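You operate a simulated robot arm through the tools that you are given. There is no shell and no other tool. Be economical: measure what you need, move in short steps, check, and stop when the job is done.

You run a simulated robot arm. Do the job below in one go: nothing can be reset, and whatever is moved stays where it is left.

Task
Take the red tin on the top of the long workbench and put it away on the top of the green stand. Take the log card that says "fair" and leave it on top of the black roller plate. Fetch the grey pull tester and set it in the long white tray. Put the brass bush on top of the red spool. Fetch the tall green box and stand it on the top of the oil bench. Take the red sign and leave it on the back of the belt bench. Lift the tank lid open. Any order will do. Set down upright: tall green box, red sign.

It is judged by the outcome, as a careful person would: the job done as asked, and still so three seconds after it is handed in. It fails if anything else is knocked over, pushed out of place, dropped, spilled or broken. Lids that push on must go on centred and level and be pressed home; caps that screw on are set level and turned clockwise until they are tight.

Robot
A 6-joint arm with a two-finger gripper on a trunk, on a base that drives. Base frame: it is fixed to the floor where the robot stands at the start and does not move with it; the origin is under the middle of the robot, x ahead of it, y to its left, z up; the surface under the hand at the start is at about z = 89.4. Readings come in cm, degrees, newtons and seconds.
With the tool pointing down near the work surface it reaches from about 48 to 82 cm from the robot's upright axis, wherever it stands. Its first joint turns from -166.0 to 166.0 degrees. Places, roughly: back of the belt bench [80, 360, 90]; black roller plate (12x20x5 cm) [80, 30, 90]; brass bush (2x2x4 cm) [-150, 310, 60]; grey pull tester [-150, 275, 75]; log card [75, -225, 100]; long white tray (24x17x5 cm) [-160, 290, 60]; red sign [-175, 325, 75]; red spool (7x7x10 cm) [-450, 540, 90]; red tin (13x10x4 cm) [80, 0, 90]; tall green box [-125, 325, 75]; tank lid [-200, 530, 110]; top of the green stand [-150, -70, 70]; top of the oil bench [-60, 530, 90]. Payload 1.66 kg.
The TCP is the grasp point between the finger pads, 1.6 cm short of the fingertips. In the tool frame z runs along the fingers and y along their closing line. Largest opening 11.1 cm; the body of the gripper starts 10.4 cm behind the TCP.
Orientation is told as [roll, pitch, yaw] about the base's x, y, z axes, in that order, counted from this pose: with the fingers straight down and closing along the base's y, the tool's x points along the base's -x, its y along +y and its z along -z.

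Tools
- The arm moves only by the tool step_arm. Its argument "steps" is text: rows parted by semicolons, each of 7 numbers parted by spaces: the shift along the tool's x, y, z in cm, then the turn, a rotation vector about the tool's x, y, z in degrees, then the gripper command, from -1 (fully open) to 1 (shut), values between in proportion. In form: tx ty tz wx wy wz fingers; .... A call has 1 to 12 rows; each row is the pose to reach, as a shift and turn from the pose commanded when the call began, along the tool's axes at that moment. Each row takes 0.2 s and may step no farther than 5 cm and 8.6 degrees from the row before; otherwise, or with a gripper value out of range, the whole call is refused. A pose out of reach is approached as far as the arm can. The call stops where the force on the tool passes 40 N (or 10 N more than at its start, if that is more) or the arm is blocked; 0.2 s more then pass. Each finger halts on what it meets, pressing with about 32 N; the grip force reading is that of the motor and also rises with nothing between the fingers. The clock runs only during rows and for 0.2 s after the last one: add rows that repeat a pose to give the fingers time. The reply holds the time, the measured pose of the TCP, the force on the tool along the base axes, the opening and the grip force, in the units named above and with some noise, with the torque about the TCP (base axes, N m) and any sound that the robot's microphone picked up.
- Cameras (640 x 400 px; columns grow to the right, rows downward): "scene" is now at [5.19, 16.7, 165.53]; the picture's right is [-0.27, -0.96, 0.00], its down [-0.73, 0.21, -0.65] and it looks along [0.62, -0.17, -0.76] (base axes); focal length 294 px, centre (320, 200). "wrist" rides on the gripper at [7, 1.4, -14.3] in the tool frame; the picture's right is [-0.19, 0.98, 0.00], its down [-0.87, -0.17, -0.47] and it looks along [-0.46, -0.09, 0.88] (tool axes); focal length 230 px, centre (320, 200). There is no depth. A picture from a camera that has moved, and an enlarged one, comes with that camera's place and axes in the base frame and with its lens. The place of the scene camera against the robot may be out by one fixed shift of up to 2.5 cm in any direction.
- camera(camera): a new picture of that camera. It takes no simulated time.
- slide_trunk(by): slides the trunk up (or, below 0, down) by that many cm; the arm and the scene camera ride with it, the base frame stays. It gives what a move gives, with no picture.
- steer(legs): drives the robot by 1 to 6 legs, each [ahead, left, turn to the left] in cm, cm and degrees, along the robot's own axes; the way and the turn of a leg run together, so that a leg with both is an arc; at most 150 cm and 180 degrees a leg. The arm and the cameras ride along, it lands a little off, and it stops where it bumps. It gives what a move gives.
- head_to(pan, tilt): turns the head with the scene camera to pan (to the left, within 120 degrees either way) and tilt (down, from -29 to 69), counted from straight ahead of the robot. It gives what a move gives.
- zoom(camera, box): a new picture of the part [left, top, right, bottom] of that camera's present view, enlarged. It takes no simulated time.
- hand_in(): hands the job in; it is judged then, once.

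Work in short steps. Places have to be worked out from the pictures, the camera data and where the tool is seen: move nearer, look again, correct. Check each grasp and each placing, and mend what went wrong. You have 196 turns and 182 pictures in all, those below and enlarged ones among them. Open the gripper and draw the arm clear of the work before you hand the job in, unless the task says otherwise; then end with one line.

The tools are called after "Request:" as a command line: name --argument value ..., lists and objects as JSON in quotes. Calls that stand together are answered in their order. step_arm: Moves the arm, as the interface text tells. Its arguments: {"type":"object","properties":{"steps":{"type":"string"}},"required":["steps"]} The other tools are called the same way: slide_trunk (by) slides the trunk up or down; steer (legs) drives the base; head_to (pan, tilt) turns the head that bears the scene camera; camera (camera) takes a picture; zoom (camera, box) takes an enlarged picture of a part of a camera's view; hand_in () hands the job in.

At the start:

```text
time_s: 0.0
tool_pos: [50.3, -5.55, 115.08]
ee_rot: [0.0, 0.0, 0.0]
wrist_force: [-0.3, -0.6, 0.3]
ft_torque: [0.02, 0.03, -0.02]
grip_width: 11.09
grasp_force: 0.1
trunk travel left (down, up): [-27.5, 31.5]
robot x, y, heading: [0.41, 0.29, -0.2]
head pan, tilt: [-15.7, 49.6]
```

scene: 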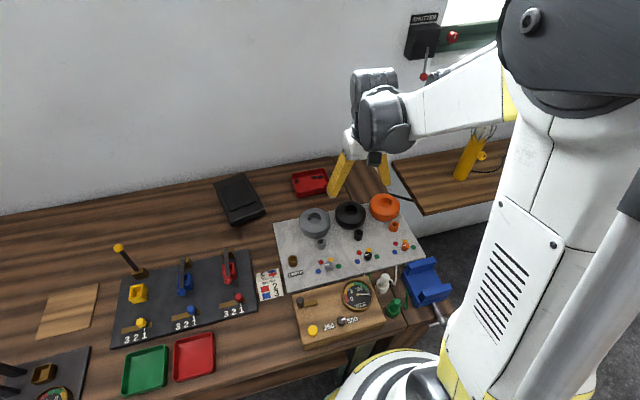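
wrist: 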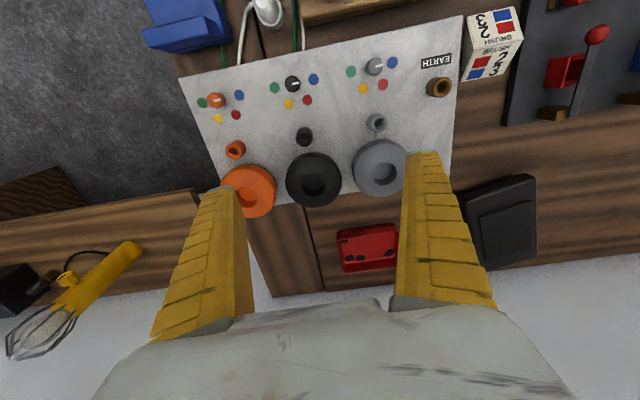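

I'll start by looking closer at the red tin and the plate.

Request:
zoom --camera "scene" --box '[200, 130, 440, 280]'

Request:
zoom --camera "wrist" --box '[300, 160, 556, 320]'

Request:
head_to --pan -90 --tilt 25

Request:
camera --camera "scene"

Request:
head_to --pan 110 --tilt 15

Request:
camera --camera "scene"

Request:
head_to --pan 30 --tilt 45

Request:
camera --camera "scene"

```text
2.67 times, centred on (320, 205) of scene
camera zoom: at [5.19, 16.7, 165.53], right [-0.27, -0.96, 0.0], down [-0.73, 0.21, -0.65], along [0.62, -0.17, -0.76], focal length 785 px, centre (320, 187)
```

zoom: 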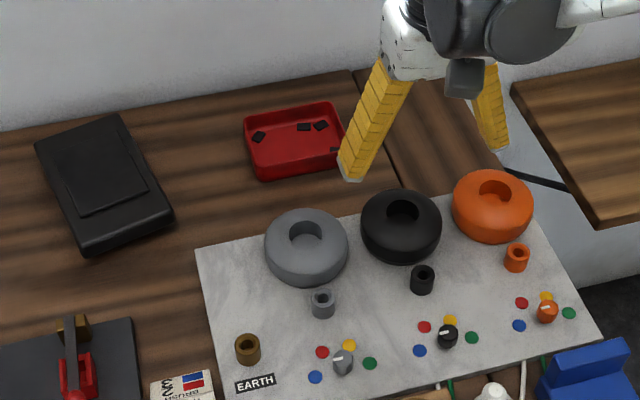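

```text
2.50 times, centred on (428, 240) of wrist
camera zoom: at [43.28, -4.24, 129.38], right [0.19, 0.98, 0.0], down [0.87, -0.17, 0.47], along [0.46, -0.09, -0.88], focal length 575 px, centre (50, 100)
```

zoom: 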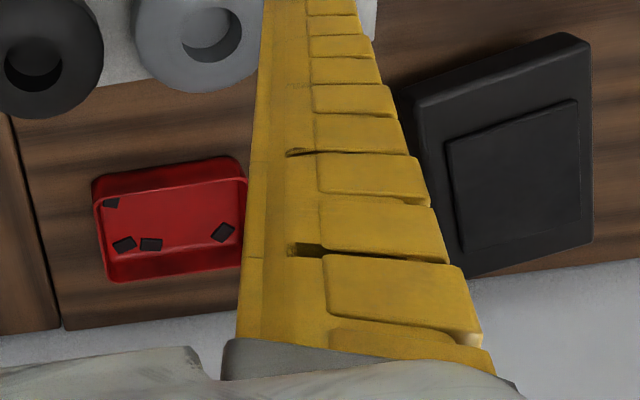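

```text
time_s: 1.5
tool_pos: [50.39, -5.45, 115.07]
ee_rot: [0.0, 0.1, 0.1]
wrist_force: [0.1, 0.4, 0.1]
ft_torque: [-0.01, 0.03, -0.01]
grip_width: 11.11
grasp_force: 0.0
trunk travel left (down, up): [-27.5, 31.5]
robot x, y, heading: [0.03, -0.11, 0.1]
head pan, tilt: [-90.0, 25.0]
```

```text
177 pictures are left
camera scene: at [-2.25, 9.58, 169.22], right [-1.0, 0.0, 0.0], down [0.0, 0.42, -0.91], along [0.0, -0.91, -0.42], focal length 294 px, centre (320, 200)
```

scene: 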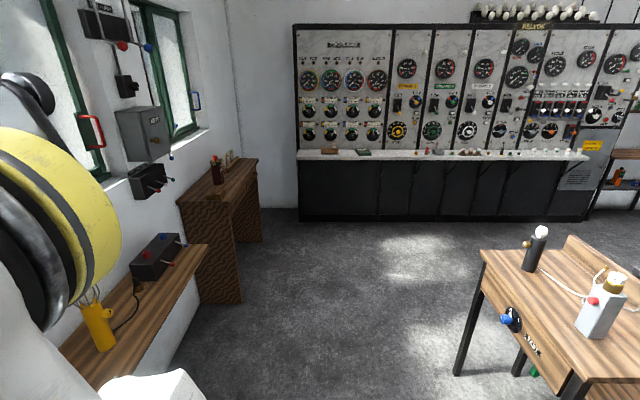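

```text
time_s: 4.4
tool_pos: [50.28, -5.47, 115.1]
ee_rot: [0.1, 0.0, 0.0]
wrist_force: [0.1, 0.1, 0.4]
ft_torque: [-0.01, 0.03, 0.01]
grip_width: 11.08
grasp_force: 0.2
trunk travel left (down, up): [-27.5, 31.5]
robot x, y, heading: [-0.17, -0.01, -0.0]
head pan, tilt: [110.0, 15.0]
```

```text
176 pictures are left
camera scene: at [-5.45, 27.57, 170.84], right [0.94, 0.34, 0.0], down [0.09, -0.24, -0.97], along [-0.33, 0.91, -0.26], focal length 294 px, centre (320, 200)
```

scene: 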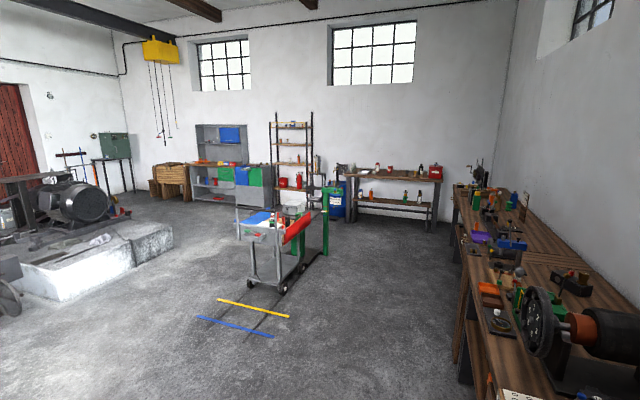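

```text
time_s: 5.9
tool_pos: [50.32, -5.62, 115.11]
ee_rot: [0.0, 0.0, 0.0]
wrist_force: [-0.2, -0.3, -1.6]
ft_torque: [0.0, 0.04, 0.01]
grip_width: 11.09
grasp_force: 0.0
trunk travel left (down, up): [-27.5, 31.5]
robot x, y, heading: [0.32, -0.1, 0.0]
head pan, tilt: [30.0, 45.0]
```

```text
175 pictures are left
camera scene: at [4.78, 22.86, 166.17], right [0.5, -0.87, 0.0], down [-0.61, -0.35, -0.71], along [0.61, 0.35, -0.71], focal length 294 px, centre (320, 200)
```

scene: 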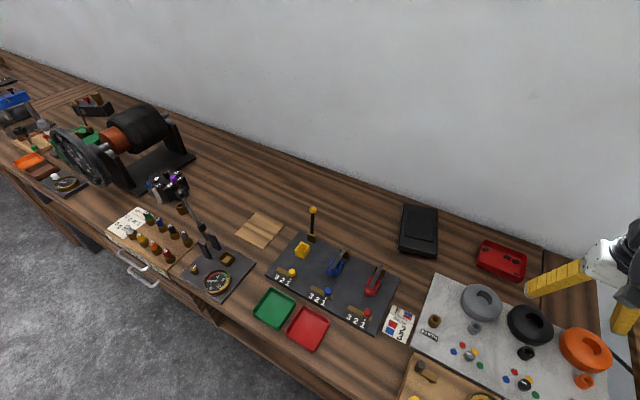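

The robot stands at the long workbench; the red tin is an open tray at about (76, 0), with pieces in it. I turn the hand 90° so that the fingers close along x and hover over the tin.

Request:
step_arm --steps "-2.3 0.5 0 0 0 -8.2 -1; -4.6 1 0 0 0 -16.4 -1; -6.9 1.5 0 0 0 -24.6 -1; -9.2 2 0 0 0 -32.8 -1; -11.5 2.5 0 0 0 -41 -1; -13.8 3 0 0 0 -49.2 -1; -16.1 3.5 0 0 0 -57.4 -1; -18.4 4 0 0 0 -65.6 -1; -20.7 4.5 0 0 0 -73.8 -1; -23 5 0 0 0 -82 -1; -26 5.5 0 0 0 -90 -1; -26 5.5 0 0 0 -90 -1"

Request:
camera --camera "wrist"

```text
time_s: 8.5
tool_pos: [76.27, 0.08, 115.14]
ee_rot: [-0.1, 0.0, 90.1]
wrist_force: [0.2, 0.5, -0.5]
ft_torque: [-0.03, -0.01, 0.01]
grip_width: 11.1
grasp_force: 0.1
trunk travel left (down, up): [-27.5, 31.5]
robot x, y, heading: [0.0, 0.26, -0.1]
head pan, tilt: [30.0, 45.0]
```

```text
174 pictures are left
camera wrist: at [74.88, -7.04, 129.44], right [-0.98, 0.19, 0.0], down [0.17, 0.87, 0.47], along [0.09, 0.46, -0.88], focal length 230 px, centre (320, 200)
```

wrist: 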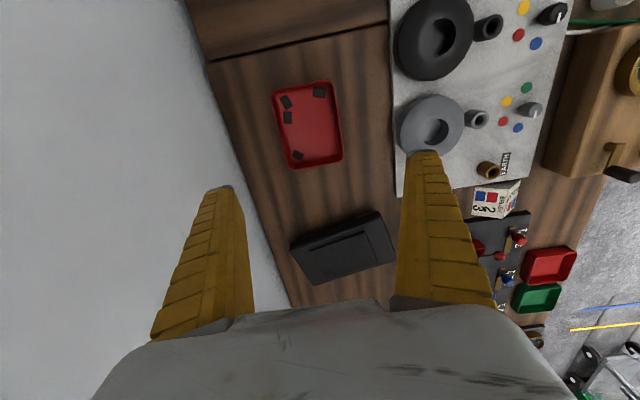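

The tin's rim spans about x 73.4–82.3, y −6.5–5.2, with the wall at x≈91. I go down over it in steps, to just above the bench.

Request:
step_arm --steps "0.7 -1.6 4 0 0 2 -1; 0.7 -1.6 8 0 0 2 -1; 0.7 -1.6 12 0 0 2 -1; 0.7 -1.6 15 0 0 2 -1; 0.7 -1.6 17 0 0 2 -1; 0.7 -1.6 17 0 0 2 -1"

Request:
camera --camera "wrist"

```text
time_s: 9.9
tool_pos: [77.82, -0.77, 98.26]
ee_rot: [0.1, -0.1, 88.0]
wrist_force: [1.0, -0.3, 0.3]
ft_torque: [0.01, 0.02, -0.01]
grip_width: 11.11
grasp_force: 0.0
trunk travel left (down, up): [-27.5, 31.5]
robot x, y, heading: [-0.24, 0.36, 0.1]
head pan, tilt: [30.0, 45.0]
```

```text
173 pictures are left
camera wrist: at [76.29, -7.71, 112.49], right [-0.97, 0.22, 0.0], down [0.2, 0.86, 0.47], along [0.11, 0.46, -0.88], focal length 230 px, centre (320, 200)
```

wrist: 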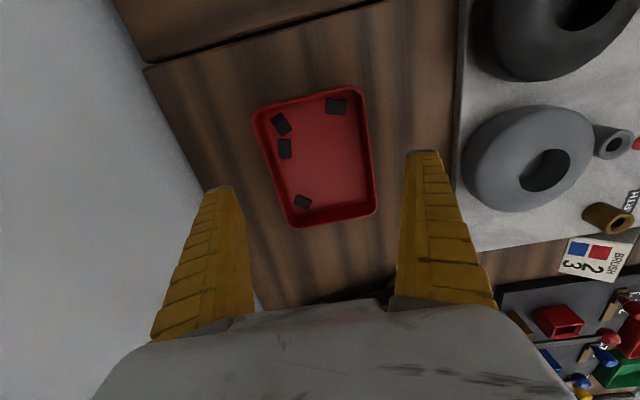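

The tin lies centred between the fingers. I go down to z≈91.4 and close.

Request:
step_arm --steps "0 0 3 0 0 0 -1; 0 0 6 0 0 0 -1; 0 0 6.8 0 0 0 -1; 0 0 6.8 0 0 0 0; 0 0 6.8 0 0 0 1; 0 0 6.8 0 0 0 1; 0 0 6.8 0 0 0 1"

```text
time_s: 11.5
tool_pos: [77.85, -0.75, 91.4]
ee_rot: [0.0, 0.1, 88.0]
wrist_force: [-0.5, 0.5, 1.1]
ft_torque: [-0.02, 0.01, 0.0]
grip_width: 9.94
grasp_force: 32.3
trunk travel left (down, up): [-27.5, 31.5]
robot x, y, heading: [-0.17, 0.12, -0.1]
head pan, tilt: [30.0, 45.0]
```

Tin held (9.9 cm). I lift and draw it in.

Request:
step_arm --steps "0 0 -4 0 0 0 1; 0 0 -8 0 0 0 1; 0 0 -12 0 0 0 1; 0 0 -16 0 0 0 1; 0 0 -20 0 0 0 1; 0 5 -20 0 0 0 1; 0 10 -20 0 0 0 1; 0 15 -20 0 0 0 1; 0 20 -20 0 0 0 1; 0 25 -20 0 0 0 1"

Request:
head_to --pan -120 --tilt 30

Request:
camera --camera "scene"

Request:
camera --camera "wrist"

```text
time_s: 13.7
tool_pos: [52.75, 0.33, 111.44]
ee_rot: [-0.1, 0.0, 88.0]
wrist_force: [-0.1, -0.7, -1.8]
ft_torque: [-0.05, -0.05, -0.03]
grip_width: 9.92
grasp_force: 31.7
trunk travel left (down, up): [-27.5, 31.5]
robot x, y, heading: [0.25, 0.24, -0.1]
head pan, tilt: [30.0, 45.0]
```

```text
time_s: 16.1
tool_pos: [52.88, 0.24, 111.37]
ee_rot: [-0.1, -0.1, 88.0]
wrist_force: [-0.2, 0.2, -2.2]
ft_torque: [0.01, 0.0, 0.0]
grip_width: 9.9
grasp_force: 31.8
trunk travel left (down, up): [-27.5, 31.5]
robot x, y, heading: [0.05, -0.13, -0.1]
head pan, tilt: [-120.0, 30.0]
```

```text
172 pictures are left
camera scene: at [-6.76, 10.95, 168.42], right [-0.87, 0.5, 0.0], down [0.25, 0.43, -0.87], along [-0.43, -0.75, -0.5], focal length 294 px, centre (320, 200)
```

scene: 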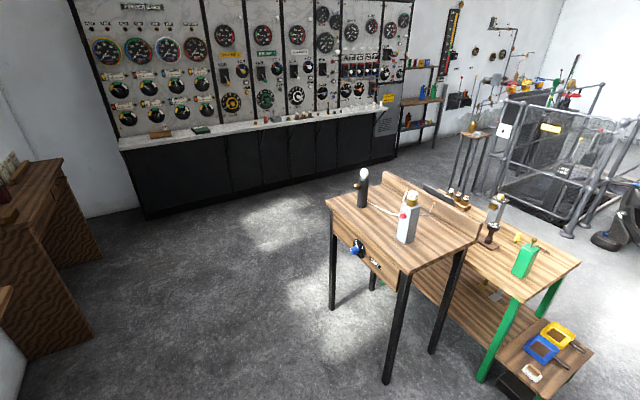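

```text
171 pictures are left
camera wrist: at [51.36, -6.79, 125.58], right [-0.97, 0.22, 0.0], down [0.2, 0.86, 0.47], along [0.11, 0.46, -0.88], focal length 230 px, centre (320, 200)
```

wrist: 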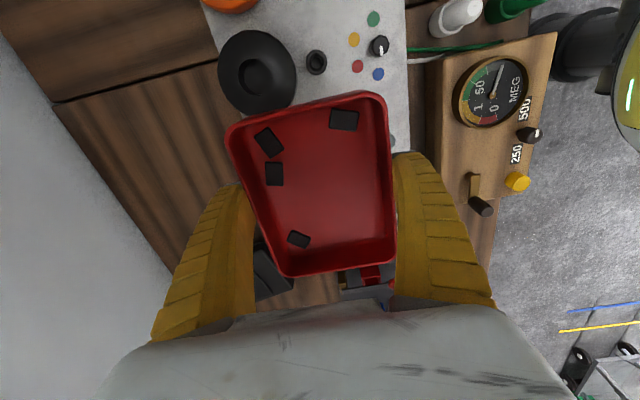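

The green-legged stand is behind the black-legged desk. I zoom in to see its free space.

Request:
zoom --camera "scene" --box '[320, 150, 640, 350]'

```text
2.00 times, centred on (480, 250) of scene
camera zoom: at [-6.76, 10.95, 168.42], right [-0.87, 0.5, 0.0], down [0.25, 0.43, -0.87], along [-0.43, -0.75, -0.5], focal length 588 px, centre (0, 100)
```

zoom: 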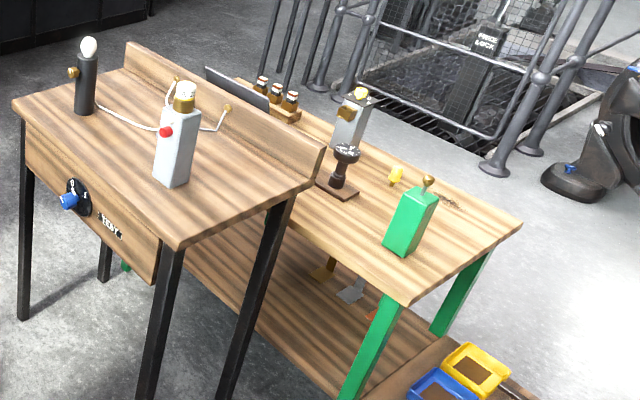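

Free spot on the stand at about (−160, −30, 70), past the green box. I drive back, and then round to (−160, 45) facing −y.

Request:
steer --legs '[[-70, 0, 0], [0, 45, 0], [0, 0, -90], [0, -90, 0]]'

Request:
head_to --pan 0 --tilt 45

Request:
camera --camera "scene"

Request:
camera --camera "wrist"

```text
time_s: 30.4
tool_pos: [-159.98, -6.99, 111.26]
ee_rot: [0.0, 0.0, -2.3]
wrist_force: [0.2, -0.4, -1.9]
ft_torque: [0.02, 0.03, -0.02]
grip_width: 9.91
grasp_force: 32.1
trunk travel left (down, up): [-27.5, 31.5]
robot x, y, heading: [-160.04, 45.89, -90.2]
head pan, tilt: [-120.0, 30.0]
```

```text
time_s: 32.4
tool_pos: [-160.01, -6.99, 111.31]
ee_rot: [0.0, 0.0, -2.4]
wrist_force: [-0.2, 0.0, -2.2]
ft_torque: [0.0, 0.0, 0.01]
grip_width: 9.92
grasp_force: 32.4
trunk travel left (down, up): [-27.5, 31.5]
robot x, y, heading: [-159.66, 45.49, -90.3]
head pan, tilt: [0.0, 45.0]
```

```text
169 pictures are left
camera scene: at [-141.14, 39.46, 166.16], right [-1.0, 0.01, 0.0], down [0.01, 0.71, -0.71], along [-0.01, -0.71, -0.71], focal length 294 px, centre (320, 200)
```

scene: 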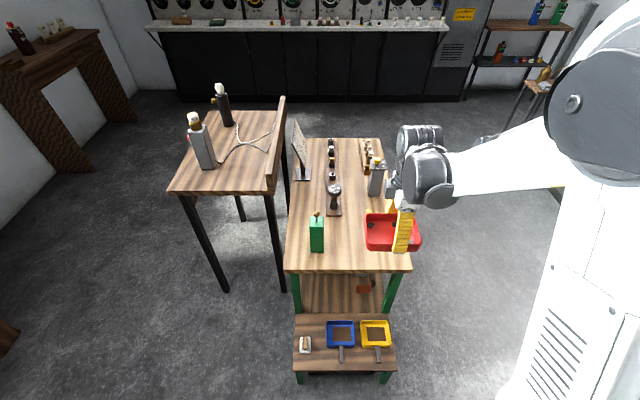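

```text
168 pictures are left
camera wrist: at [-166.89, -5.41, 125.58], right [0.23, 0.97, 0.0], down [0.86, -0.2, 0.47], along [0.46, -0.11, -0.88], focal length 230 px, centre (320, 200)
```

wrist: 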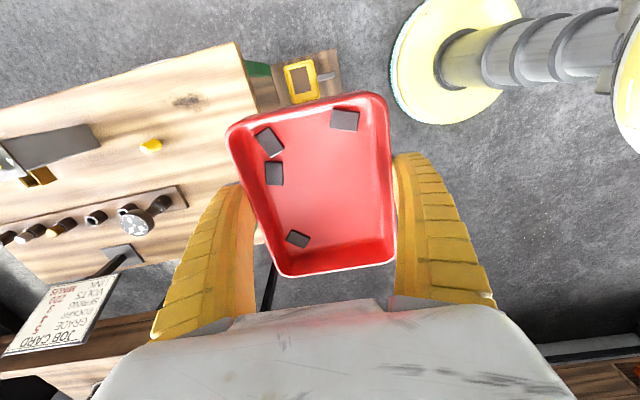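

The spot (−160, −30) on the stand is clear. I lower the trunk 19 cm, reach out over it and check.

Request:
slide_trunk --by -19

Request:
step_arm --steps "0 -5 0 0 0 0 1; 0 -10 0 0 0 0 1; 0 -15 0 0 0 0 1; 0 -20 0 0 0 0 1; 0 -23 0 0 0 -2.3 1; 0 -23 5 0 0 -2.3 1; 0 -23 10 0 0 -2.3 1; 0 -23 14 0 0 -2.3 1; 0 -23 14 0 0 -2.3 1"

Request:
camera --camera "scene"

Request:
camera --camera "wrist"

```text
time_s: 34.5
tool_pos: [-160.03, -6.96, 92.34]
ee_rot: [0.0, 0.0, -2.3]
wrist_force: [0.9, 0.1, -1.0]
ft_torque: [-0.03, 0.03, 0.0]
grip_width: 9.91
grasp_force: 31.8
trunk travel left (down, up): [-8.5, 50.5]
robot x, y, heading: [-159.8, 45.87, -90.5]
head pan, tilt: [0.0, 45.0]
```

```text
time_s: 36.5
tool_pos: [-160.81, -30.02, 78.23]
ee_rot: [-0.1, 0.0, 0.0]
wrist_force: [0.0, -0.8, -2.0]
ft_torque: [0.01, 0.01, -0.03]
grip_width: 9.92
grasp_force: 31.7
trunk travel left (down, up): [-8.5, 50.5]
robot x, y, heading: [-159.87, 45.76, -90.2]
head pan, tilt: [0.0, 45.0]
```

```text
167 pictures are left
camera scene: at [-141.13, 39.44, 147.17], right [-1.0, 0.01, 0.0], down [0.0, 0.71, -0.71], along [0.0, -0.71, -0.71], focal length 294 px, centre (320, 200)
```

scene: 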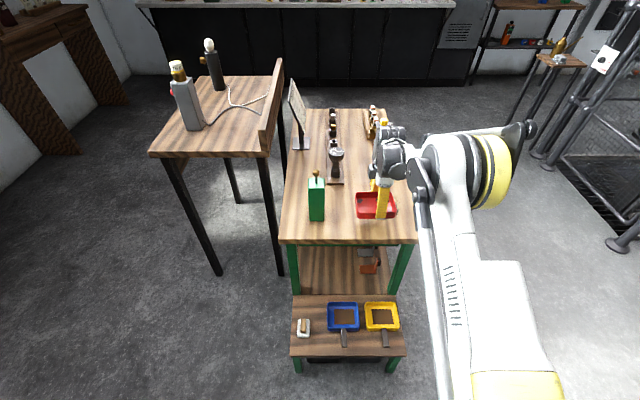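

```text
166 pictures are left
camera wrist: at [-167.87, -28.74, 92.56], right [0.19, 0.98, 0.0], down [0.87, -0.17, 0.47], along [0.46, -0.09, -0.88], focal length 230 px, centre (320, 200)
```

wrist: 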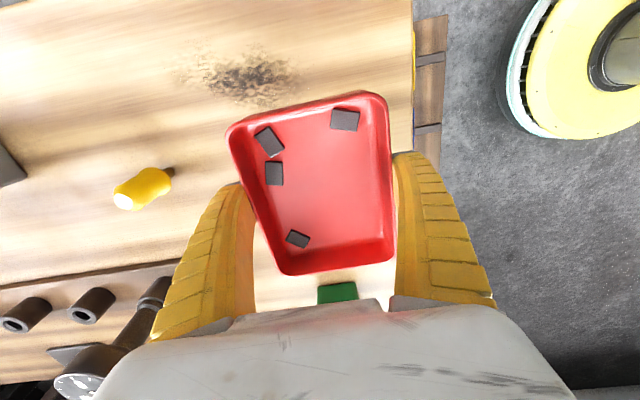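

Clear below. I set it down slowly to contact.

Request:
step_arm --steps "0 0 3 0 0 0 1; 0 0 4.5 0 0 0 1; 0 0 5.3 0 0 0 1; 0 0 5.8 0 0 0 1; 0 0 6.2 0 0 0 1; 0 0 6.6 0 0 0 1; 0 0 7 0 0 0 1"

```text
time_s: 38.1
tool_pos: [-160.87, -29.85, 71.46]
ee_rot: [-0.1, 0.0, -0.1]
wrist_force: [1.3, -4.6, 25.2]
ft_torque: [-0.07, -0.01, 0.12]
grip_width: 10.17
grasp_force: 32.5
trunk travel left (down, up): [-8.5, 50.5]
robot x, y, heading: [-159.6, 45.97, -90.4]
head pan, tilt: [0.0, 45.0]
```

It has touched the top. I ease off, open and rise.

Request:
step_arm --steps "0 0 -0.4 0 0 0 1; 0 0 -0.4 0 0 0 0.5; 0 0 -0.4 0 0 0 -1; 0 0 -0.4 0 0 0 -1; 0 0 -3 0 0 0 -1; 0 0 -7 0 0 0 -1; 0 0 -12 0 0 0 -1; 0 0 -17 0 0 0 -1; 0 5 -19 0 0 0 -1; 0 10 -19 0 0 0 -1; 0 15 -19 0 0 0 -1; 0 20 -19 0 0 0 -1"

Request:
slide_trunk --by 19

Request:
camera --camera "scene"

```text
refused: row 9 steps farther than a row can; nothing moved
```

```text
time_s: 40.2
tool_pos: [-160.96, -30.06, 90.27]
ee_rot: [0.0, -0.1, -0.1]
wrist_force: [0.3, 0.5, -1.5]
ft_torque: [0.0, 0.01, 0.01]
grip_width: 10.12
grasp_force: 32.4
trunk travel left (down, up): [-27.5, 31.5]
robot x, y, heading: [-159.67, 45.67, -90.6]
head pan, tilt: [0.0, 45.0]
```

```text
165 pictures are left
camera scene: at [-141.13, 39.45, 166.15], right [-1.0, 0.01, 0.0], down [0.0, 0.71, -0.71], along [0.0, -0.71, -0.71], focal length 294 px, centre (320, 200)
```

scene: 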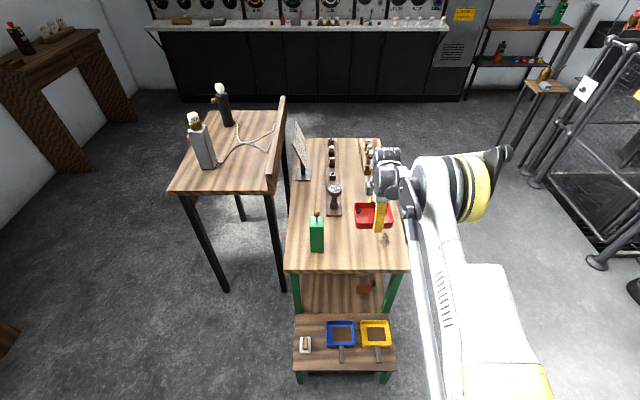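

A row was too long, so the tin just rode up with the trunk; it is still held. I lower it again nearly all the way.

Request:
slide_trunk --by -18

Request:
step_arm --steps "0 0 0.3 0 0 0 1; 0 0 0.5 0 0 0 1; 0 0 0.7 0 0 0 1; 0 0 0.7 0 0 0 0.5; 0 0 0.7 0 0 0 -1; 0 0 0.7 0 0 0 -1; 0 0 -2 0 0 0 -1; 0 0 -6 0 0 0 -1; 0 0 -10 0 0 0 -1; 0 0 -15 0 0 0 -1; 0 0 -19 0 0 0 -1"

Request:
camera --camera "wrist"

```text
time_s: 42.2
tool_pos: [-160.92, -29.96, 72.33]
ee_rot: [0.0, 0.0, -0.1]
wrist_force: [-0.9, 0.6, -1.0]
ft_torque: [0.01, 0.07, 0.01]
grip_width: 10.14
grasp_force: 31.9
trunk travel left (down, up): [-9.5, 49.5]
robot x, y, heading: [-159.82, 46.04, -90.5]
head pan, tilt: [0.0, 45.0]
```

```text
time_s: 44.6
tool_pos: [-160.95, -29.95, 91.39]
ee_rot: [0.0, 0.0, -0.1]
wrist_force: [0.5, -0.1, 0.3]
ft_torque: [0.0, 0.01, -0.01]
grip_width: 11.1
grasp_force: 0.1
trunk travel left (down, up): [-9.5, 49.5]
robot x, y, heading: [-159.54, 46.02, -90.5]
head pan, tilt: [0.0, 45.0]
```

```text
164 pictures are left
camera wrist: at [-167.92, -28.62, 105.71], right [0.19, 0.98, 0.0], down [0.87, -0.17, 0.47], along [0.46, -0.09, -0.88], focal length 230 px, centre (320, 200)
```

wrist: 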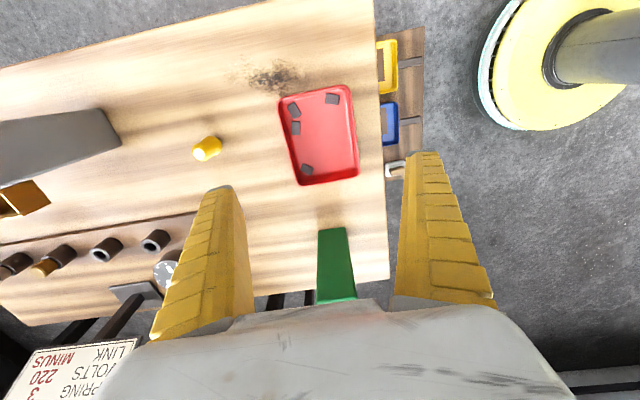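

The tin stands well on the stand. I retract, and drive toward the card desk at (75, −225).

Request:
step_arm --steps "0 5 0 0 0 0 -1; 0 10 0 0 0 0 -1; 0 15 0 0 0 0 -1; 0 20 0 0 0 0 -1; 0 24 0 0 0 0 -1"

Request:
slide_trunk --by 24

Request:
steer --legs '[[0, 75, 0], [0, 75, 0], [120, 0, 0], [110, 0, 0]]'

Request:
head_to --pan 75 --tilt 40

Request:
camera --camera "scene"

```text
time_s: 45.8
tool_pos: [-160.94, -5.95, 91.37]
ee_rot: [0.0, 0.1, -0.2]
wrist_force: [-0.1, -0.5, 0.3]
ft_torque: [-0.01, 0.01, -0.04]
grip_width: 11.1
grasp_force: 0.0
trunk travel left (down, up): [-9.5, 49.5]
robot x, y, heading: [-159.7, 45.99, -90.3]
head pan, tilt: [0.0, 45.0]
```

```text
time_s: 48.3
tool_pos: [-160.81, -6.03, 115.25]
ee_rot: [0.0, -0.1, 0.0]
wrist_force: [-0.4, 0.5, -0.2]
ft_torque: [0.0, -0.01, -0.03]
grip_width: 11.1
grasp_force: 0.1
trunk travel left (down, up): [-33.5, 25.5]
robot x, y, heading: [-159.86, 46.08, -90.5]
head pan, tilt: [0.0, 45.0]
```

```text
time_s: 66.9
tool_pos: [-9.81, -236.9, 115.33]
ee_rot: [-0.1, 0.0, 0.5]
wrist_force: [-0.4, 0.0, 0.0]
ft_torque: [0.01, -0.01, -0.01]
grip_width: 11.05
grasp_force: 0.1
trunk travel left (down, up): [-33.5, 25.5]
robot x, y, heading: [-9.24, -184.97, -89.7]
head pan, tilt: [0.0, 45.0]
```

```text
time_s: 68.4
tool_pos: [-9.95, -237.0, 115.33]
ee_rot: [0.0, 0.0, 0.4]
wrist_force: [-0.9, -0.4, -0.2]
ft_torque: [0.02, 0.01, -0.03]
grip_width: 11.09
grasp_force: 0.0
trunk travel left (down, up): [-33.5, 25.5]
robot x, y, heading: [-9.18, -184.89, -89.6]
head pan, tilt: [75.0, 40.0]
```

```text
163 pictures are left
camera scene: at [17.6, -185.21, 172.89], right [-0.26, -0.97, 0.0], down [-0.62, 0.16, -0.77], along [0.74, -0.2, -0.64], focal length 294 px, centre (320, 200)
```

scene: 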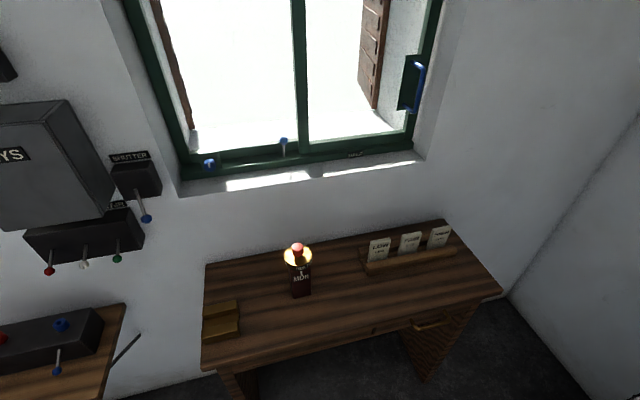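

Request:
zoom --camera "scene" --box '[340, 210, 480, 300]'

```text
4.44 times, centred on (410, 255) of scene
camera zoom: at [17.6, -185.21, 172.89], right [-0.26, -0.97, 0.0], down [-0.62, 0.16, -0.77], along [0.74, -0.2, -0.64], focal length 1308 px, centre (-80, -44)
```

zoom: 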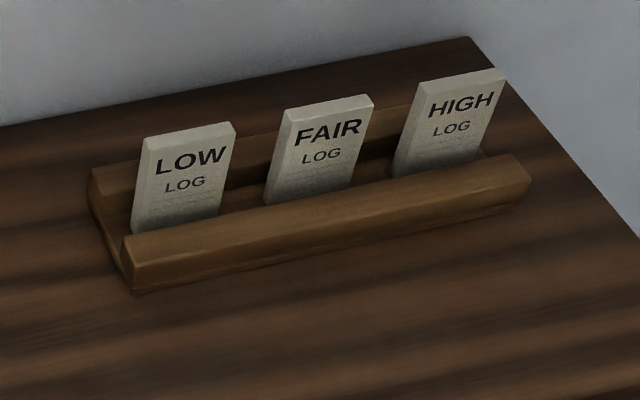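

The FAIR card is the middle one, standing in a rack and leaning back. I place the robot square before it.

Request:
steer --legs '[[0, 0, 90], [0, -47, 0]]'

Request:
step_arm --steps "0 0 0 0 0 8.2 -1; 0 0 0 0 0 16.4 -1; 0 0 0 0 0 24.6 -1; 0 0 0 0 0 32.8 -1; 0 0 0 0 0 41 -1; 0 0 0 0 0 49.2 -1; 0 0 0 0 0 57.4 -1; 0 0 0 0 0 65.6 -1; 0 0 0 0 0 73.8 -1; 0 0 0 0 0 82 -1; 0 0 0 0 0 90 -1"

Request:
camera --camera "wrist"

```text
time_s: 75.0
tool_pos: [43.27, -231.76, 115.36]
ee_rot: [0.0, 0.1, 90.9]
wrist_force: [0.5, -1.0, -0.2]
ft_torque: [0.07, 0.0, 0.01]
grip_width: 11.09
grasp_force: 0.1
trunk travel left (down, up): [-33.5, 25.5]
robot x, y, heading: [-8.7, -231.5, 0.9]
head pan, tilt: [75.0, 40.0]
```

```text
time_s: 77.5
tool_pos: [43.42, -231.7, 115.36]
ee_rot: [0.0, 0.0, 0.8]
wrist_force: [-0.1, -0.9, -0.1]
ft_torque: [0.04, 0.03, 0.01]
grip_width: 11.1
grasp_force: 0.0
trunk travel left (down, up): [-33.5, 25.5]
robot x, y, heading: [-8.61, -231.3, 0.7]
head pan, tilt: [75.0, 40.0]
```

```text
161 pictures are left
camera wrist: at [36.36, -230.53, 129.63], right [0.18, 0.98, 0.0], down [0.87, -0.15, 0.47], along [0.46, -0.08, -0.88], focal length 230 px, centre (320, 200)
```

wrist: 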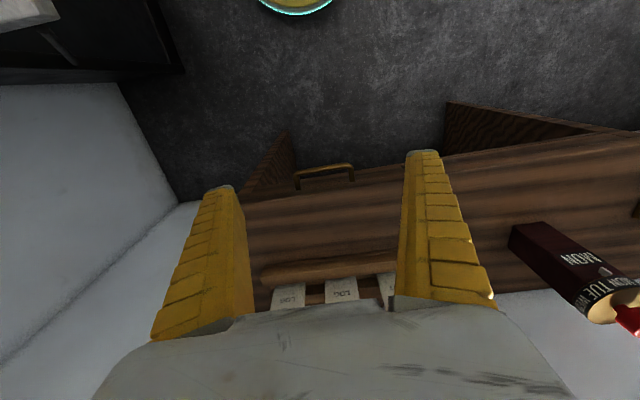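

I tilt the hand forward ~64° and move it a little ahead, to look at the cards face on.

Request:
step_arm --steps "-2 0 0 0 -8 0 -1; -4 0 0 0 -16 0 -1; -6 0 0 0 -24 0 -1; -8 0 0 0 -32 0 -1; -10 0 0 0 -40 0 -1; -12 0 0 0 -48 0 -1; -14 0 0 0 -56 0 -1; -15 0 0 0 -64 0 -1; -15 0 0 0 -64 0 -1"

Request:
camera --camera "wrist"

Request:
camera --camera "scene"

```text
time_s: 79.5
tool_pos: [59.8, -231.37, 116.91]
ee_rot: [0.1, -64.0, 1.0]
wrist_force: [0.2, -0.7, -0.4]
ft_torque: [0.01, 0.01, -0.01]
grip_width: 11.11
grasp_force: 0.0
out of reach, approached as far as the arm can: row 8, 9
trunk travel left (down, up): [-33.5, 25.5]
robot x, y, heading: [-8.88, -231.68, 1.0]
head pan, tilt: [75.0, 40.0]
```

```text
160 pictures are left
camera wrist: at [43.83, -230.41, 116.98], right [0.07, 0.98, 0.17], down [-0.04, -0.17, 0.98], along [1.0, -0.07, 0.03], focal length 230 px, centre (320, 200)
```

wrist: 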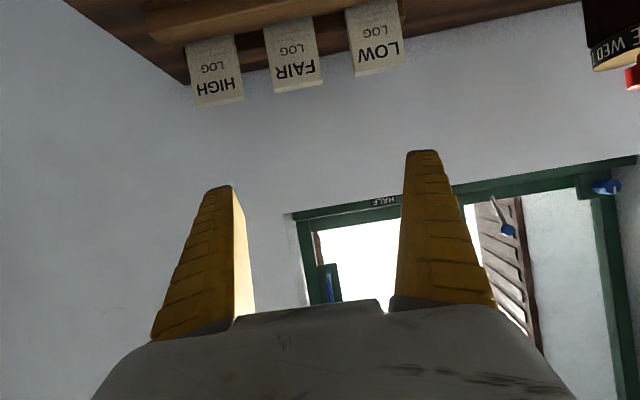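

```text
159 pictures are left
camera scene: at [-9.06, -204.58, 172.89], right [0.97, -0.25, 0.0], down [-0.16, -0.62, -0.77], along [0.19, 0.74, -0.64], focal length 294 px, centre (320, 200)
```

scene: 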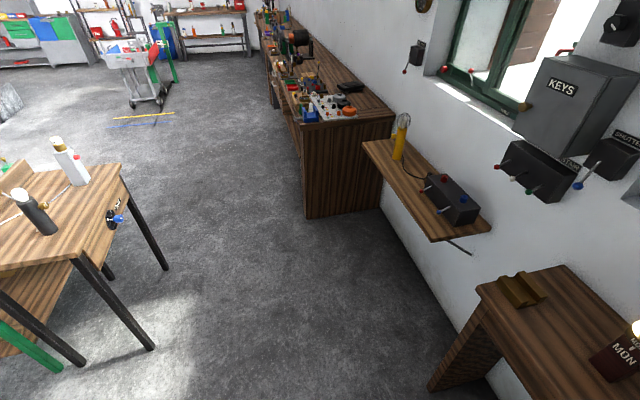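

I lower the trunk 14 cm for a second view of the cards at their own height.

Request:
slide_trunk --by -14

Request:
camera --camera "wrist"

Request:
head_to --pan -20 --tilt 45

Request:
camera --camera "scene"

```text
time_s: 81.1
tool_pos: [59.74, -231.5, 102.93]
ee_rot: [0.1, -63.9, 1.0]
wrist_force: [0.1, 0.0, -0.4]
ft_torque: [-0.02, 0.0, 0.02]
grip_width: 11.1
grasp_force: 0.2
trunk travel left (down, up): [-19.5, 39.5]
robot x, y, heading: [-8.8, -231.49, 0.7]
head pan, tilt: [75.0, 40.0]
```

```text
158 pictures are left
camera wrist: at [43.84, -230.41, 102.99], right [0.07, 0.98, 0.17], down [-0.04, -0.17, 0.98], along [1.0, -0.07, 0.03], focal length 230 px, centre (320, 200)
```

wrist: 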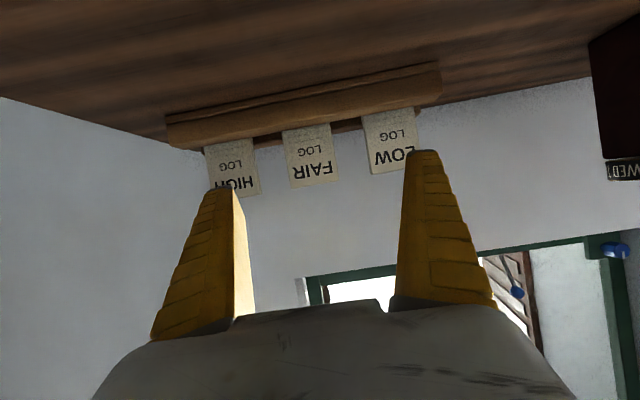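

```text
time_s: 82.8
tool_pos: [59.64, -231.44, 102.97]
ee_rot: [-0.1, -63.9, 1.0]
wrist_force: [-0.1, -0.5, -0.5]
ft_torque: [0.04, 0.01, -0.03]
grip_width: 11.07
grasp_force: 0.2
trunk travel left (down, up): [-19.5, 39.5]
robot x, y, heading: [-8.79, -231.64, 0.5]
head pan, tilt: [-20.0, 45.0]
```

```text
157 pictures are left
camera scene: at [-3.46, -215.5, 158.16], right [-0.33, -0.94, 0.0], down [-0.67, 0.23, -0.71], along [0.67, -0.23, -0.71], focal length 294 px, centre (320, 200)
```

scene: 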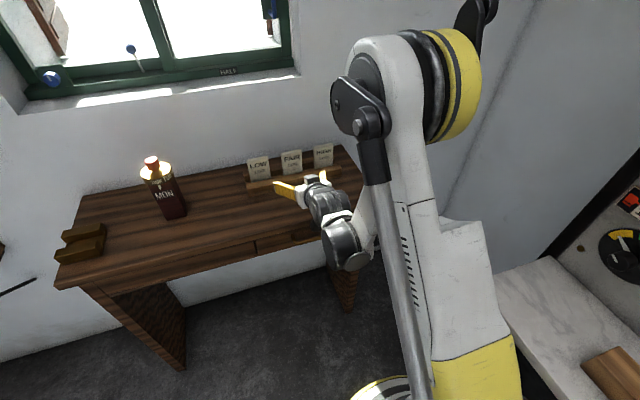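

FAIR's exposed face: y −236.1…−229.7, top at (77.7, 101.5), lip at z≈93.6; it leans ~14°. I approach to a few cm short with the fingers at 9 cm.

Request:
step_arm --steps "-1 -0.6 3 0 0 0 -0.62; -2 -1.2 6 0 0 0 -0.62; -3.1 -1.84 9 0 0 0 -0.62; -3.1 -1.84 11.5 0 0 0 -0.62; -3.1 -1.84 11.5 0 0 0 -0.62"

Request:
camera --camera "wrist"

Request:
zoom --camera "scene" --box '[220, 120, 380, 220]'

```text
time_s: 84.0
tool_pos: [71.51, -232.93, 100.66]
ee_rot: [0.0, -63.9, 1.0]
wrist_force: [-0.6, 1.1, 0.2]
ft_torque: [-0.01, 0.02, -0.01]
grip_width: 9.08
grasp_force: 0.6
trunk travel left (down, up): [-19.5, 39.5]
robot x, y, heading: [-9.05, -231.38, 0.7]
head pan, tilt: [-20.0, 45.0]
```

```text
156 pictures are left
camera wrist: at [55.58, -232.02, 100.69], right [0.07, 0.98, 0.17], down [-0.04, -0.17, 0.98], along [1.0, -0.07, 0.03], focal length 230 px, centre (320, 200)
```

wrist: 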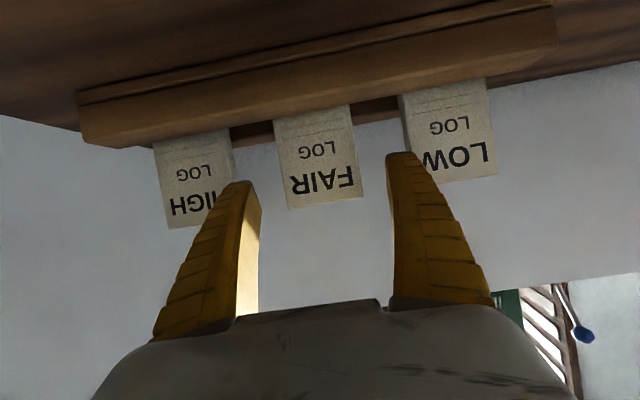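

```text
4.00 times, centred on (300, 170) of scene
camera zoom: at [-3.47, -215.51, 158.17], right [-0.33, -0.94, 0.0], down [-0.67, 0.23, -0.71], along [0.67, -0.23, -0.71], focal length 1177 px, centre (400, 320)
```

zoom: 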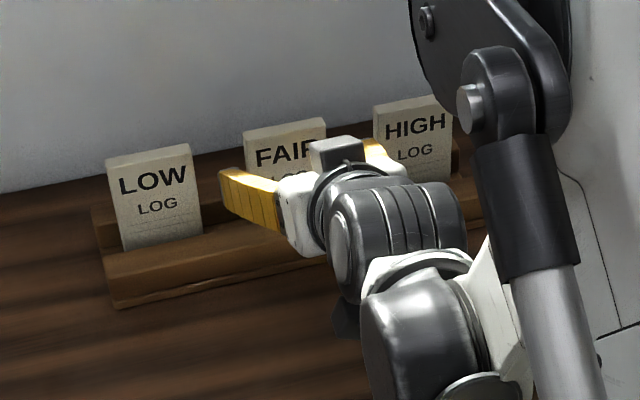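

Aligned: card centre y≈−233.1, fingers straddle it. I go forward 5.2 cm and close.

Request:
step_arm --steps "0 0 3 0 0 0 -0.62; 0 0 5.2 0 0 0 -0.62; 0 0 5.2 0 0 0 0; 0 0 5.2 0 0 0 1; 0 0 5.2 0 0 0 1"

Request:
camera --camera "wrist"

```text
time_s: 85.2
tool_pos: [76.07, -232.99, 98.32]
ee_rot: [0.0, -63.9, 1.1]
wrist_force: [0.1, 0.6, -0.4]
ft_torque: [0.0, -0.01, -0.02]
grip_width: 6.85
grasp_force: 31.8
trunk travel left (down, up): [-19.5, 39.5]
robot x, y, heading: [-8.56, -231.55, 0.6]
head pan, tilt: [-20.0, 45.0]
```

```text
154 pictures are left
camera wrist: at [60.2, -231.97, 98.36], right [0.07, 0.98, 0.17], down [-0.04, -0.17, 0.98], along [1.0, -0.07, 0.03], focal length 230 px, centre (320, 200)
```

wrist: 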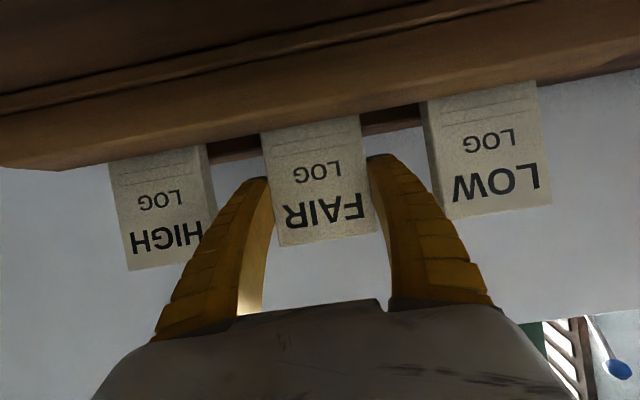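

Card gripped (6.85 cm). I draw it up along its lean.

Request:
step_arm --steps "-2.9 0 -0.63 0 0 0 1; -5.9 0 -1.25 0 0 0 1; -9.8 0 -2.1 0 0 0 1; -12 0 -4.5 0 0 0 1; -12 0 -9 0 0 0 1; -12 0 -13 0 0 0 1"

Request:
camera --camera "wrist"

```text
time_s: 86.6
tool_pos: [69.66, -233.11, 114.8]
ee_rot: [0.0, -63.9, 0.9]
wrist_force: [-0.8, -0.5, -0.3]
ft_torque: [0.0, -0.03, -0.02]
grip_width: 6.84
grasp_force: 31.8
trunk travel left (down, up): [-19.5, 39.5]
robot x, y, heading: [-8.57, -231.65, 0.7]
head pan, tilt: [-20.0, 45.0]
```

```text
153 pictures are left
camera wrist: at [53.73, -232.07, 114.89], right [0.07, 0.98, 0.17], down [-0.04, -0.17, 0.98], along [1.0, -0.07, 0.03], focal length 230 px, centre (320, 200)
```

wrist: 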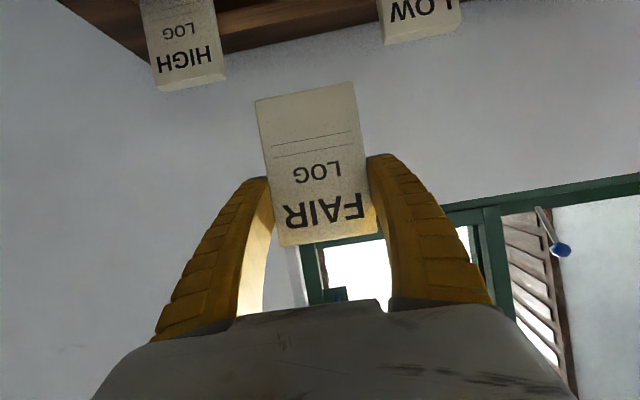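

Card is out, held well. I bring the hand upright, pull in, and drive back to the workbench's plate.

Request:
step_arm --steps "0.7 0 -2.2 0 8 0 1; 1.3 0 -4.4 0 16 0 1; 2 0 -6.6 0 24 0 1; 2.6 0 -8.8 0 32 0 1; 3.3 0 -11 0 40 0 1; 3.9 0 -13.2 0 48 0 1; 4.6 0 -15.4 0 56 0 1; 5.2 0 -17.5 0 64 0 1; 5.2 0 -17.5 0 64 0 1"

Request:
slide_trunk --by 10

Request:
steer --legs '[[-25, 0, 0], [0, 130, 0], [0, 125, 0], [25, 0, 0]]'

Request:
camera --camera "wrist"

Request:
camera --camera "scene"

```text
time_s: 88.6
tool_pos: [51.79, -233.33, 117.93]
ee_rot: [0.0, 0.2, 1.0]
wrist_force: [0.0, 0.6, -1.2]
ft_torque: [-0.02, 0.01, -0.01]
grip_width: 6.8
grasp_force: 31.6
trunk travel left (down, up): [-19.5, 39.5]
robot x, y, heading: [-8.82, -231.54, 0.8]
head pan, tilt: [-20.0, 45.0]
```

```text
time_s: 90.0
tool_pos: [51.72, -233.36, 127.99]
ee_rot: [0.0, 0.1, 1.0]
wrist_force: [-0.2, -0.1, -0.7]
ft_torque: [-0.01, -0.01, 0.01]
grip_width: 6.77
grasp_force: 32.4
trunk travel left (down, up): [-29.5, 29.5]
robot x, y, heading: [-8.61, -231.39, 0.7]
head pan, tilt: [-20.0, 45.0]
```

```text
time_s: 105.3
tool_pos: [44.92, 23.82, 127.87]
ee_rot: [0.0, 0.1, 2.2]
wrist_force: [-0.5, 0.5, -0.8]
ft_torque: [0.02, 0.04, -0.01]
grip_width: 6.8
grasp_force: 32.2
trunk travel left (down, up): [-29.5, 29.5]
robot x, y, heading: [-15.5, 24.14, 2.2]
head pan, tilt: [-20.0, 45.0]
```

```text
152 pictures are left
camera wrist: at [38.03, 24.77, 142.17], right [0.15, 0.99, 0.0], down [0.87, -0.13, 0.47], along [0.46, -0.07, -0.88], focal length 230 px, centre (320, 200)
```

wrist: 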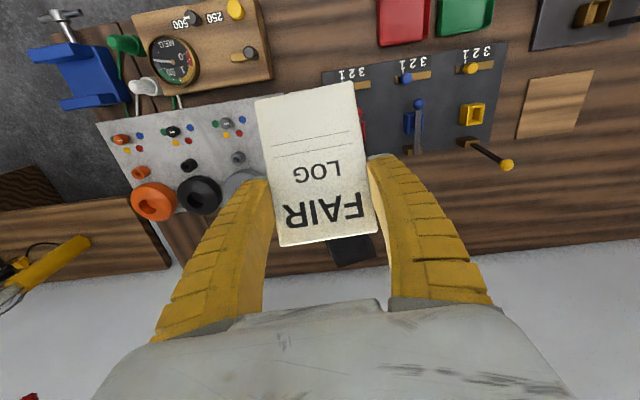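

```text
151 pictures are left
camera scene: at [-10.61, 40.38, 168.16], right [-0.31, -0.95, 0.0], down [-0.67, 0.22, -0.71], along [0.67, -0.22, -0.71], focal length 294 px, centre (320, 200)
```

scene: 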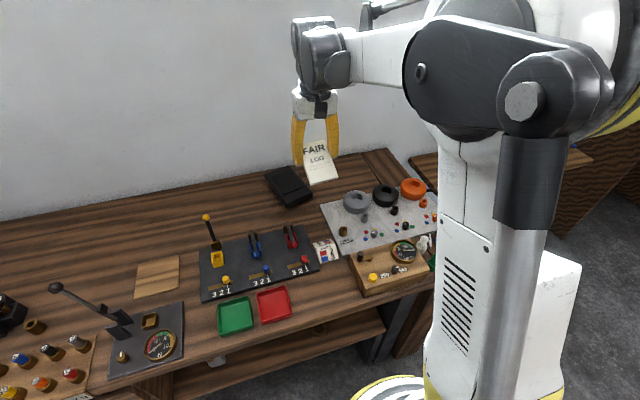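

The plate's centre works out at (75.4, 24.6), long axis ~16° off x. I drive 17 cm closer, then view the card.

Request:
steer --legs '[[17, 0, -2]]'

Request:
zoom --camera "scene" --box '[220, 80, 380, 230]'

```text
time_s: 106.7
tool_pos: [61.86, 21.83, 127.79]
ee_rot: [0.0, 0.2, 0.3]
wrist_force: [0.6, -0.2, -0.3]
ft_torque: [0.0, 0.06, -0.01]
grip_width: 6.82
grasp_force: 32.1
trunk travel left (down, up): [-29.5, 29.5]
robot x, y, heading: [1.55, 24.23, -0.2]
head pan, tilt: [-20.0, 45.0]
```

```text
2.67 times, centred on (300, 155) of scene
camera zoom: at [6.86, 40.47, 168.16], right [-0.34, -0.94, 0.0], down [-0.66, 0.24, -0.71], along [0.66, -0.24, -0.71], focal length 785 px, centre (373, 320)
```

zoom: 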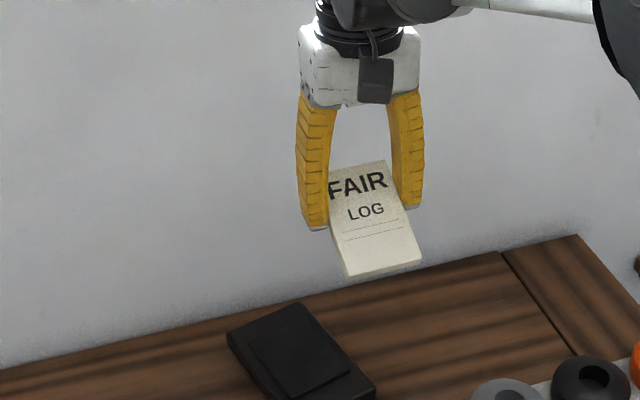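

The card's top end is ~12° high. I move over the plate, yaw 16° to match it, and come down to z≈108.

Request:
step_arm --steps "-4 0.8 0 0 0 -4 1; -8 1.6 0 0 0 -8 1; -12 2.5 0 0 0 -12 1; -15.4 3.4 0 0 0 -16 1; -15.4 3.4 4 0 0 -16 1; -15.4 3.4 8 0 0 -16 1; -15.4 3.4 12 0 0 -16 1; -15.4 3.4 16 0 0 -16 1; -15.4 3.4 20 0 0 -16 1"

Request:
step_arm --steps "0 0 1 0 6 0 1; 0 0 2 0 12 0 1; 0 0 2 0 12 0 1"

Request:
zoom --camera "scene" --box '[220, 120, 380, 270]'

Request:
camera --camera "wrist"

```text
time_s: 108.7
tool_pos: [77.01, 25.25, 107.85]
ee_rot: [0.0, 0.2, 16.2]
wrist_force: [0.0, 0.0, 0.2]
ft_torque: [0.03, 0.02, -0.02]
grip_width: 6.81
grasp_force: 32.3
trunk travel left (down, up): [-29.5, 29.5]
robot x, y, heading: [1.53, 24.42, -0.2]
head pan, tilt: [-20.0, 45.0]
```

```text
time_s: 109.5
tool_pos: [76.98, 25.28, 105.99]
ee_rot: [0.0, 12.2, 16.2]
wrist_force: [-0.2, 0.0, -0.3]
ft_torque: [-0.01, 0.01, -0.02]
grip_width: 6.79
grasp_force: 32.0
trunk travel left (down, up): [-29.5, 29.5]
robot x, y, heading: [1.3, 24.59, 0.1]
head pan, tilt: [-20.0, 45.0]
```

```text
2.67 times, centred on (300, 195) of scene
camera zoom: at [6.69, 40.46, 168.17], right [-0.34, -0.94, 0.0], down [-0.66, 0.24, -0.71], along [0.66, -0.24, -0.71], focal length 785 px, centre (373, 213)
```

zoom: 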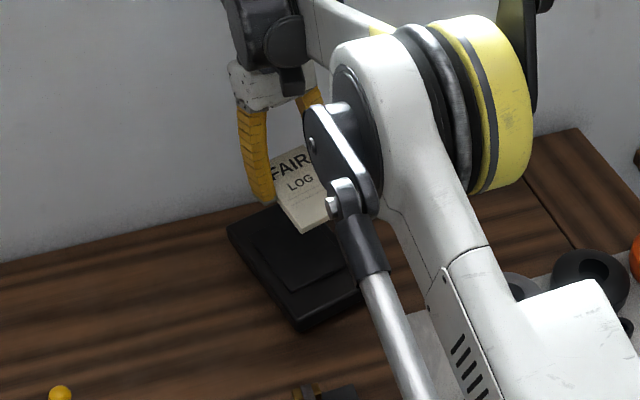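

```text
148 pictures are left
camera wrist: at [72.98, 25.48, 121.34], right [-0.1, 0.99, -0.04], down [0.95, 0.1, 0.28], along [0.28, -0.01, -0.96], focal length 230 px, centre (320, 200)
```

wrist: 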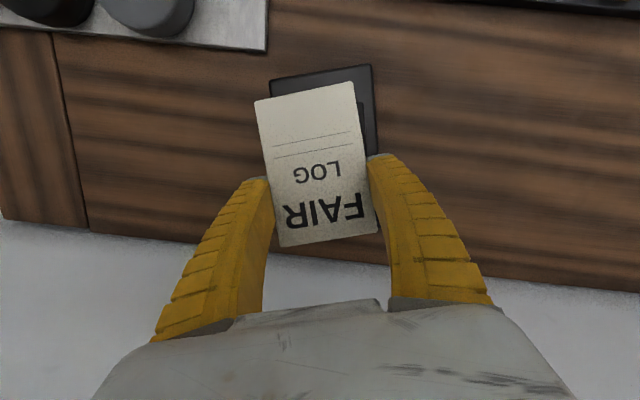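

The plate lies right under the card. I lower straight down toward contact at z≈96, shifting 0.8 cm to y+.

Request:
step_arm --steps "-0.8 0.8 3.9 0 0 0 1; -1.5 0.8 7.3 0 0 0 1; -1.8 0.8 8.3 0 0 0 1; -1.9 0.8 8.8 0 0 0 1; -2 0.8 9.2 0 0 0 1; -2.1 0.8 9.6 0 0 0 1; -2.2 0.8 10 0 0 0 1; -2.25 0.8 10.3 0 0 0 1"

Request:
camera --camera "wrist"

```text
time_s: 111.3
tool_pos: [76.71, 26.19, 95.47]
ee_rot: [0.1, 12.1, 16.2]
wrist_force: [4.7, 0.5, 13.8]
ft_torque: [-0.18, 0.76, 0.04]
grip_width: 6.88
grasp_force: 31.5
trunk travel left (down, up): [-29.5, 29.5]
robot x, y, heading: [1.48, 24.08, -0.1]
head pan, tilt: [-20.0, 45.0]
```

```text
147 pictures are left
camera wrist: at [72.77, 26.26, 110.84], right [-0.1, 0.99, -0.04], down [0.95, 0.1, 0.28], along [0.28, -0.01, -0.96], focal length 230 px, centre (320, 200)
```

wrist: 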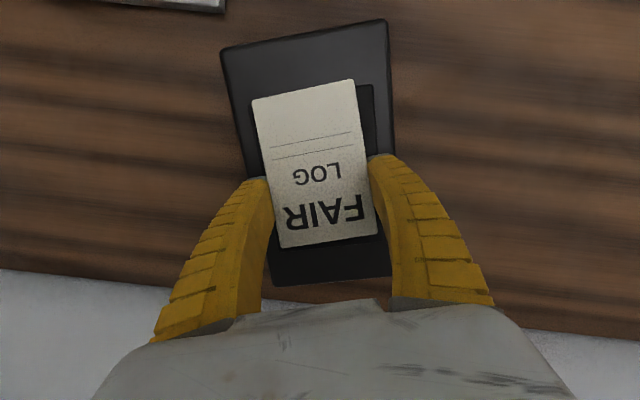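

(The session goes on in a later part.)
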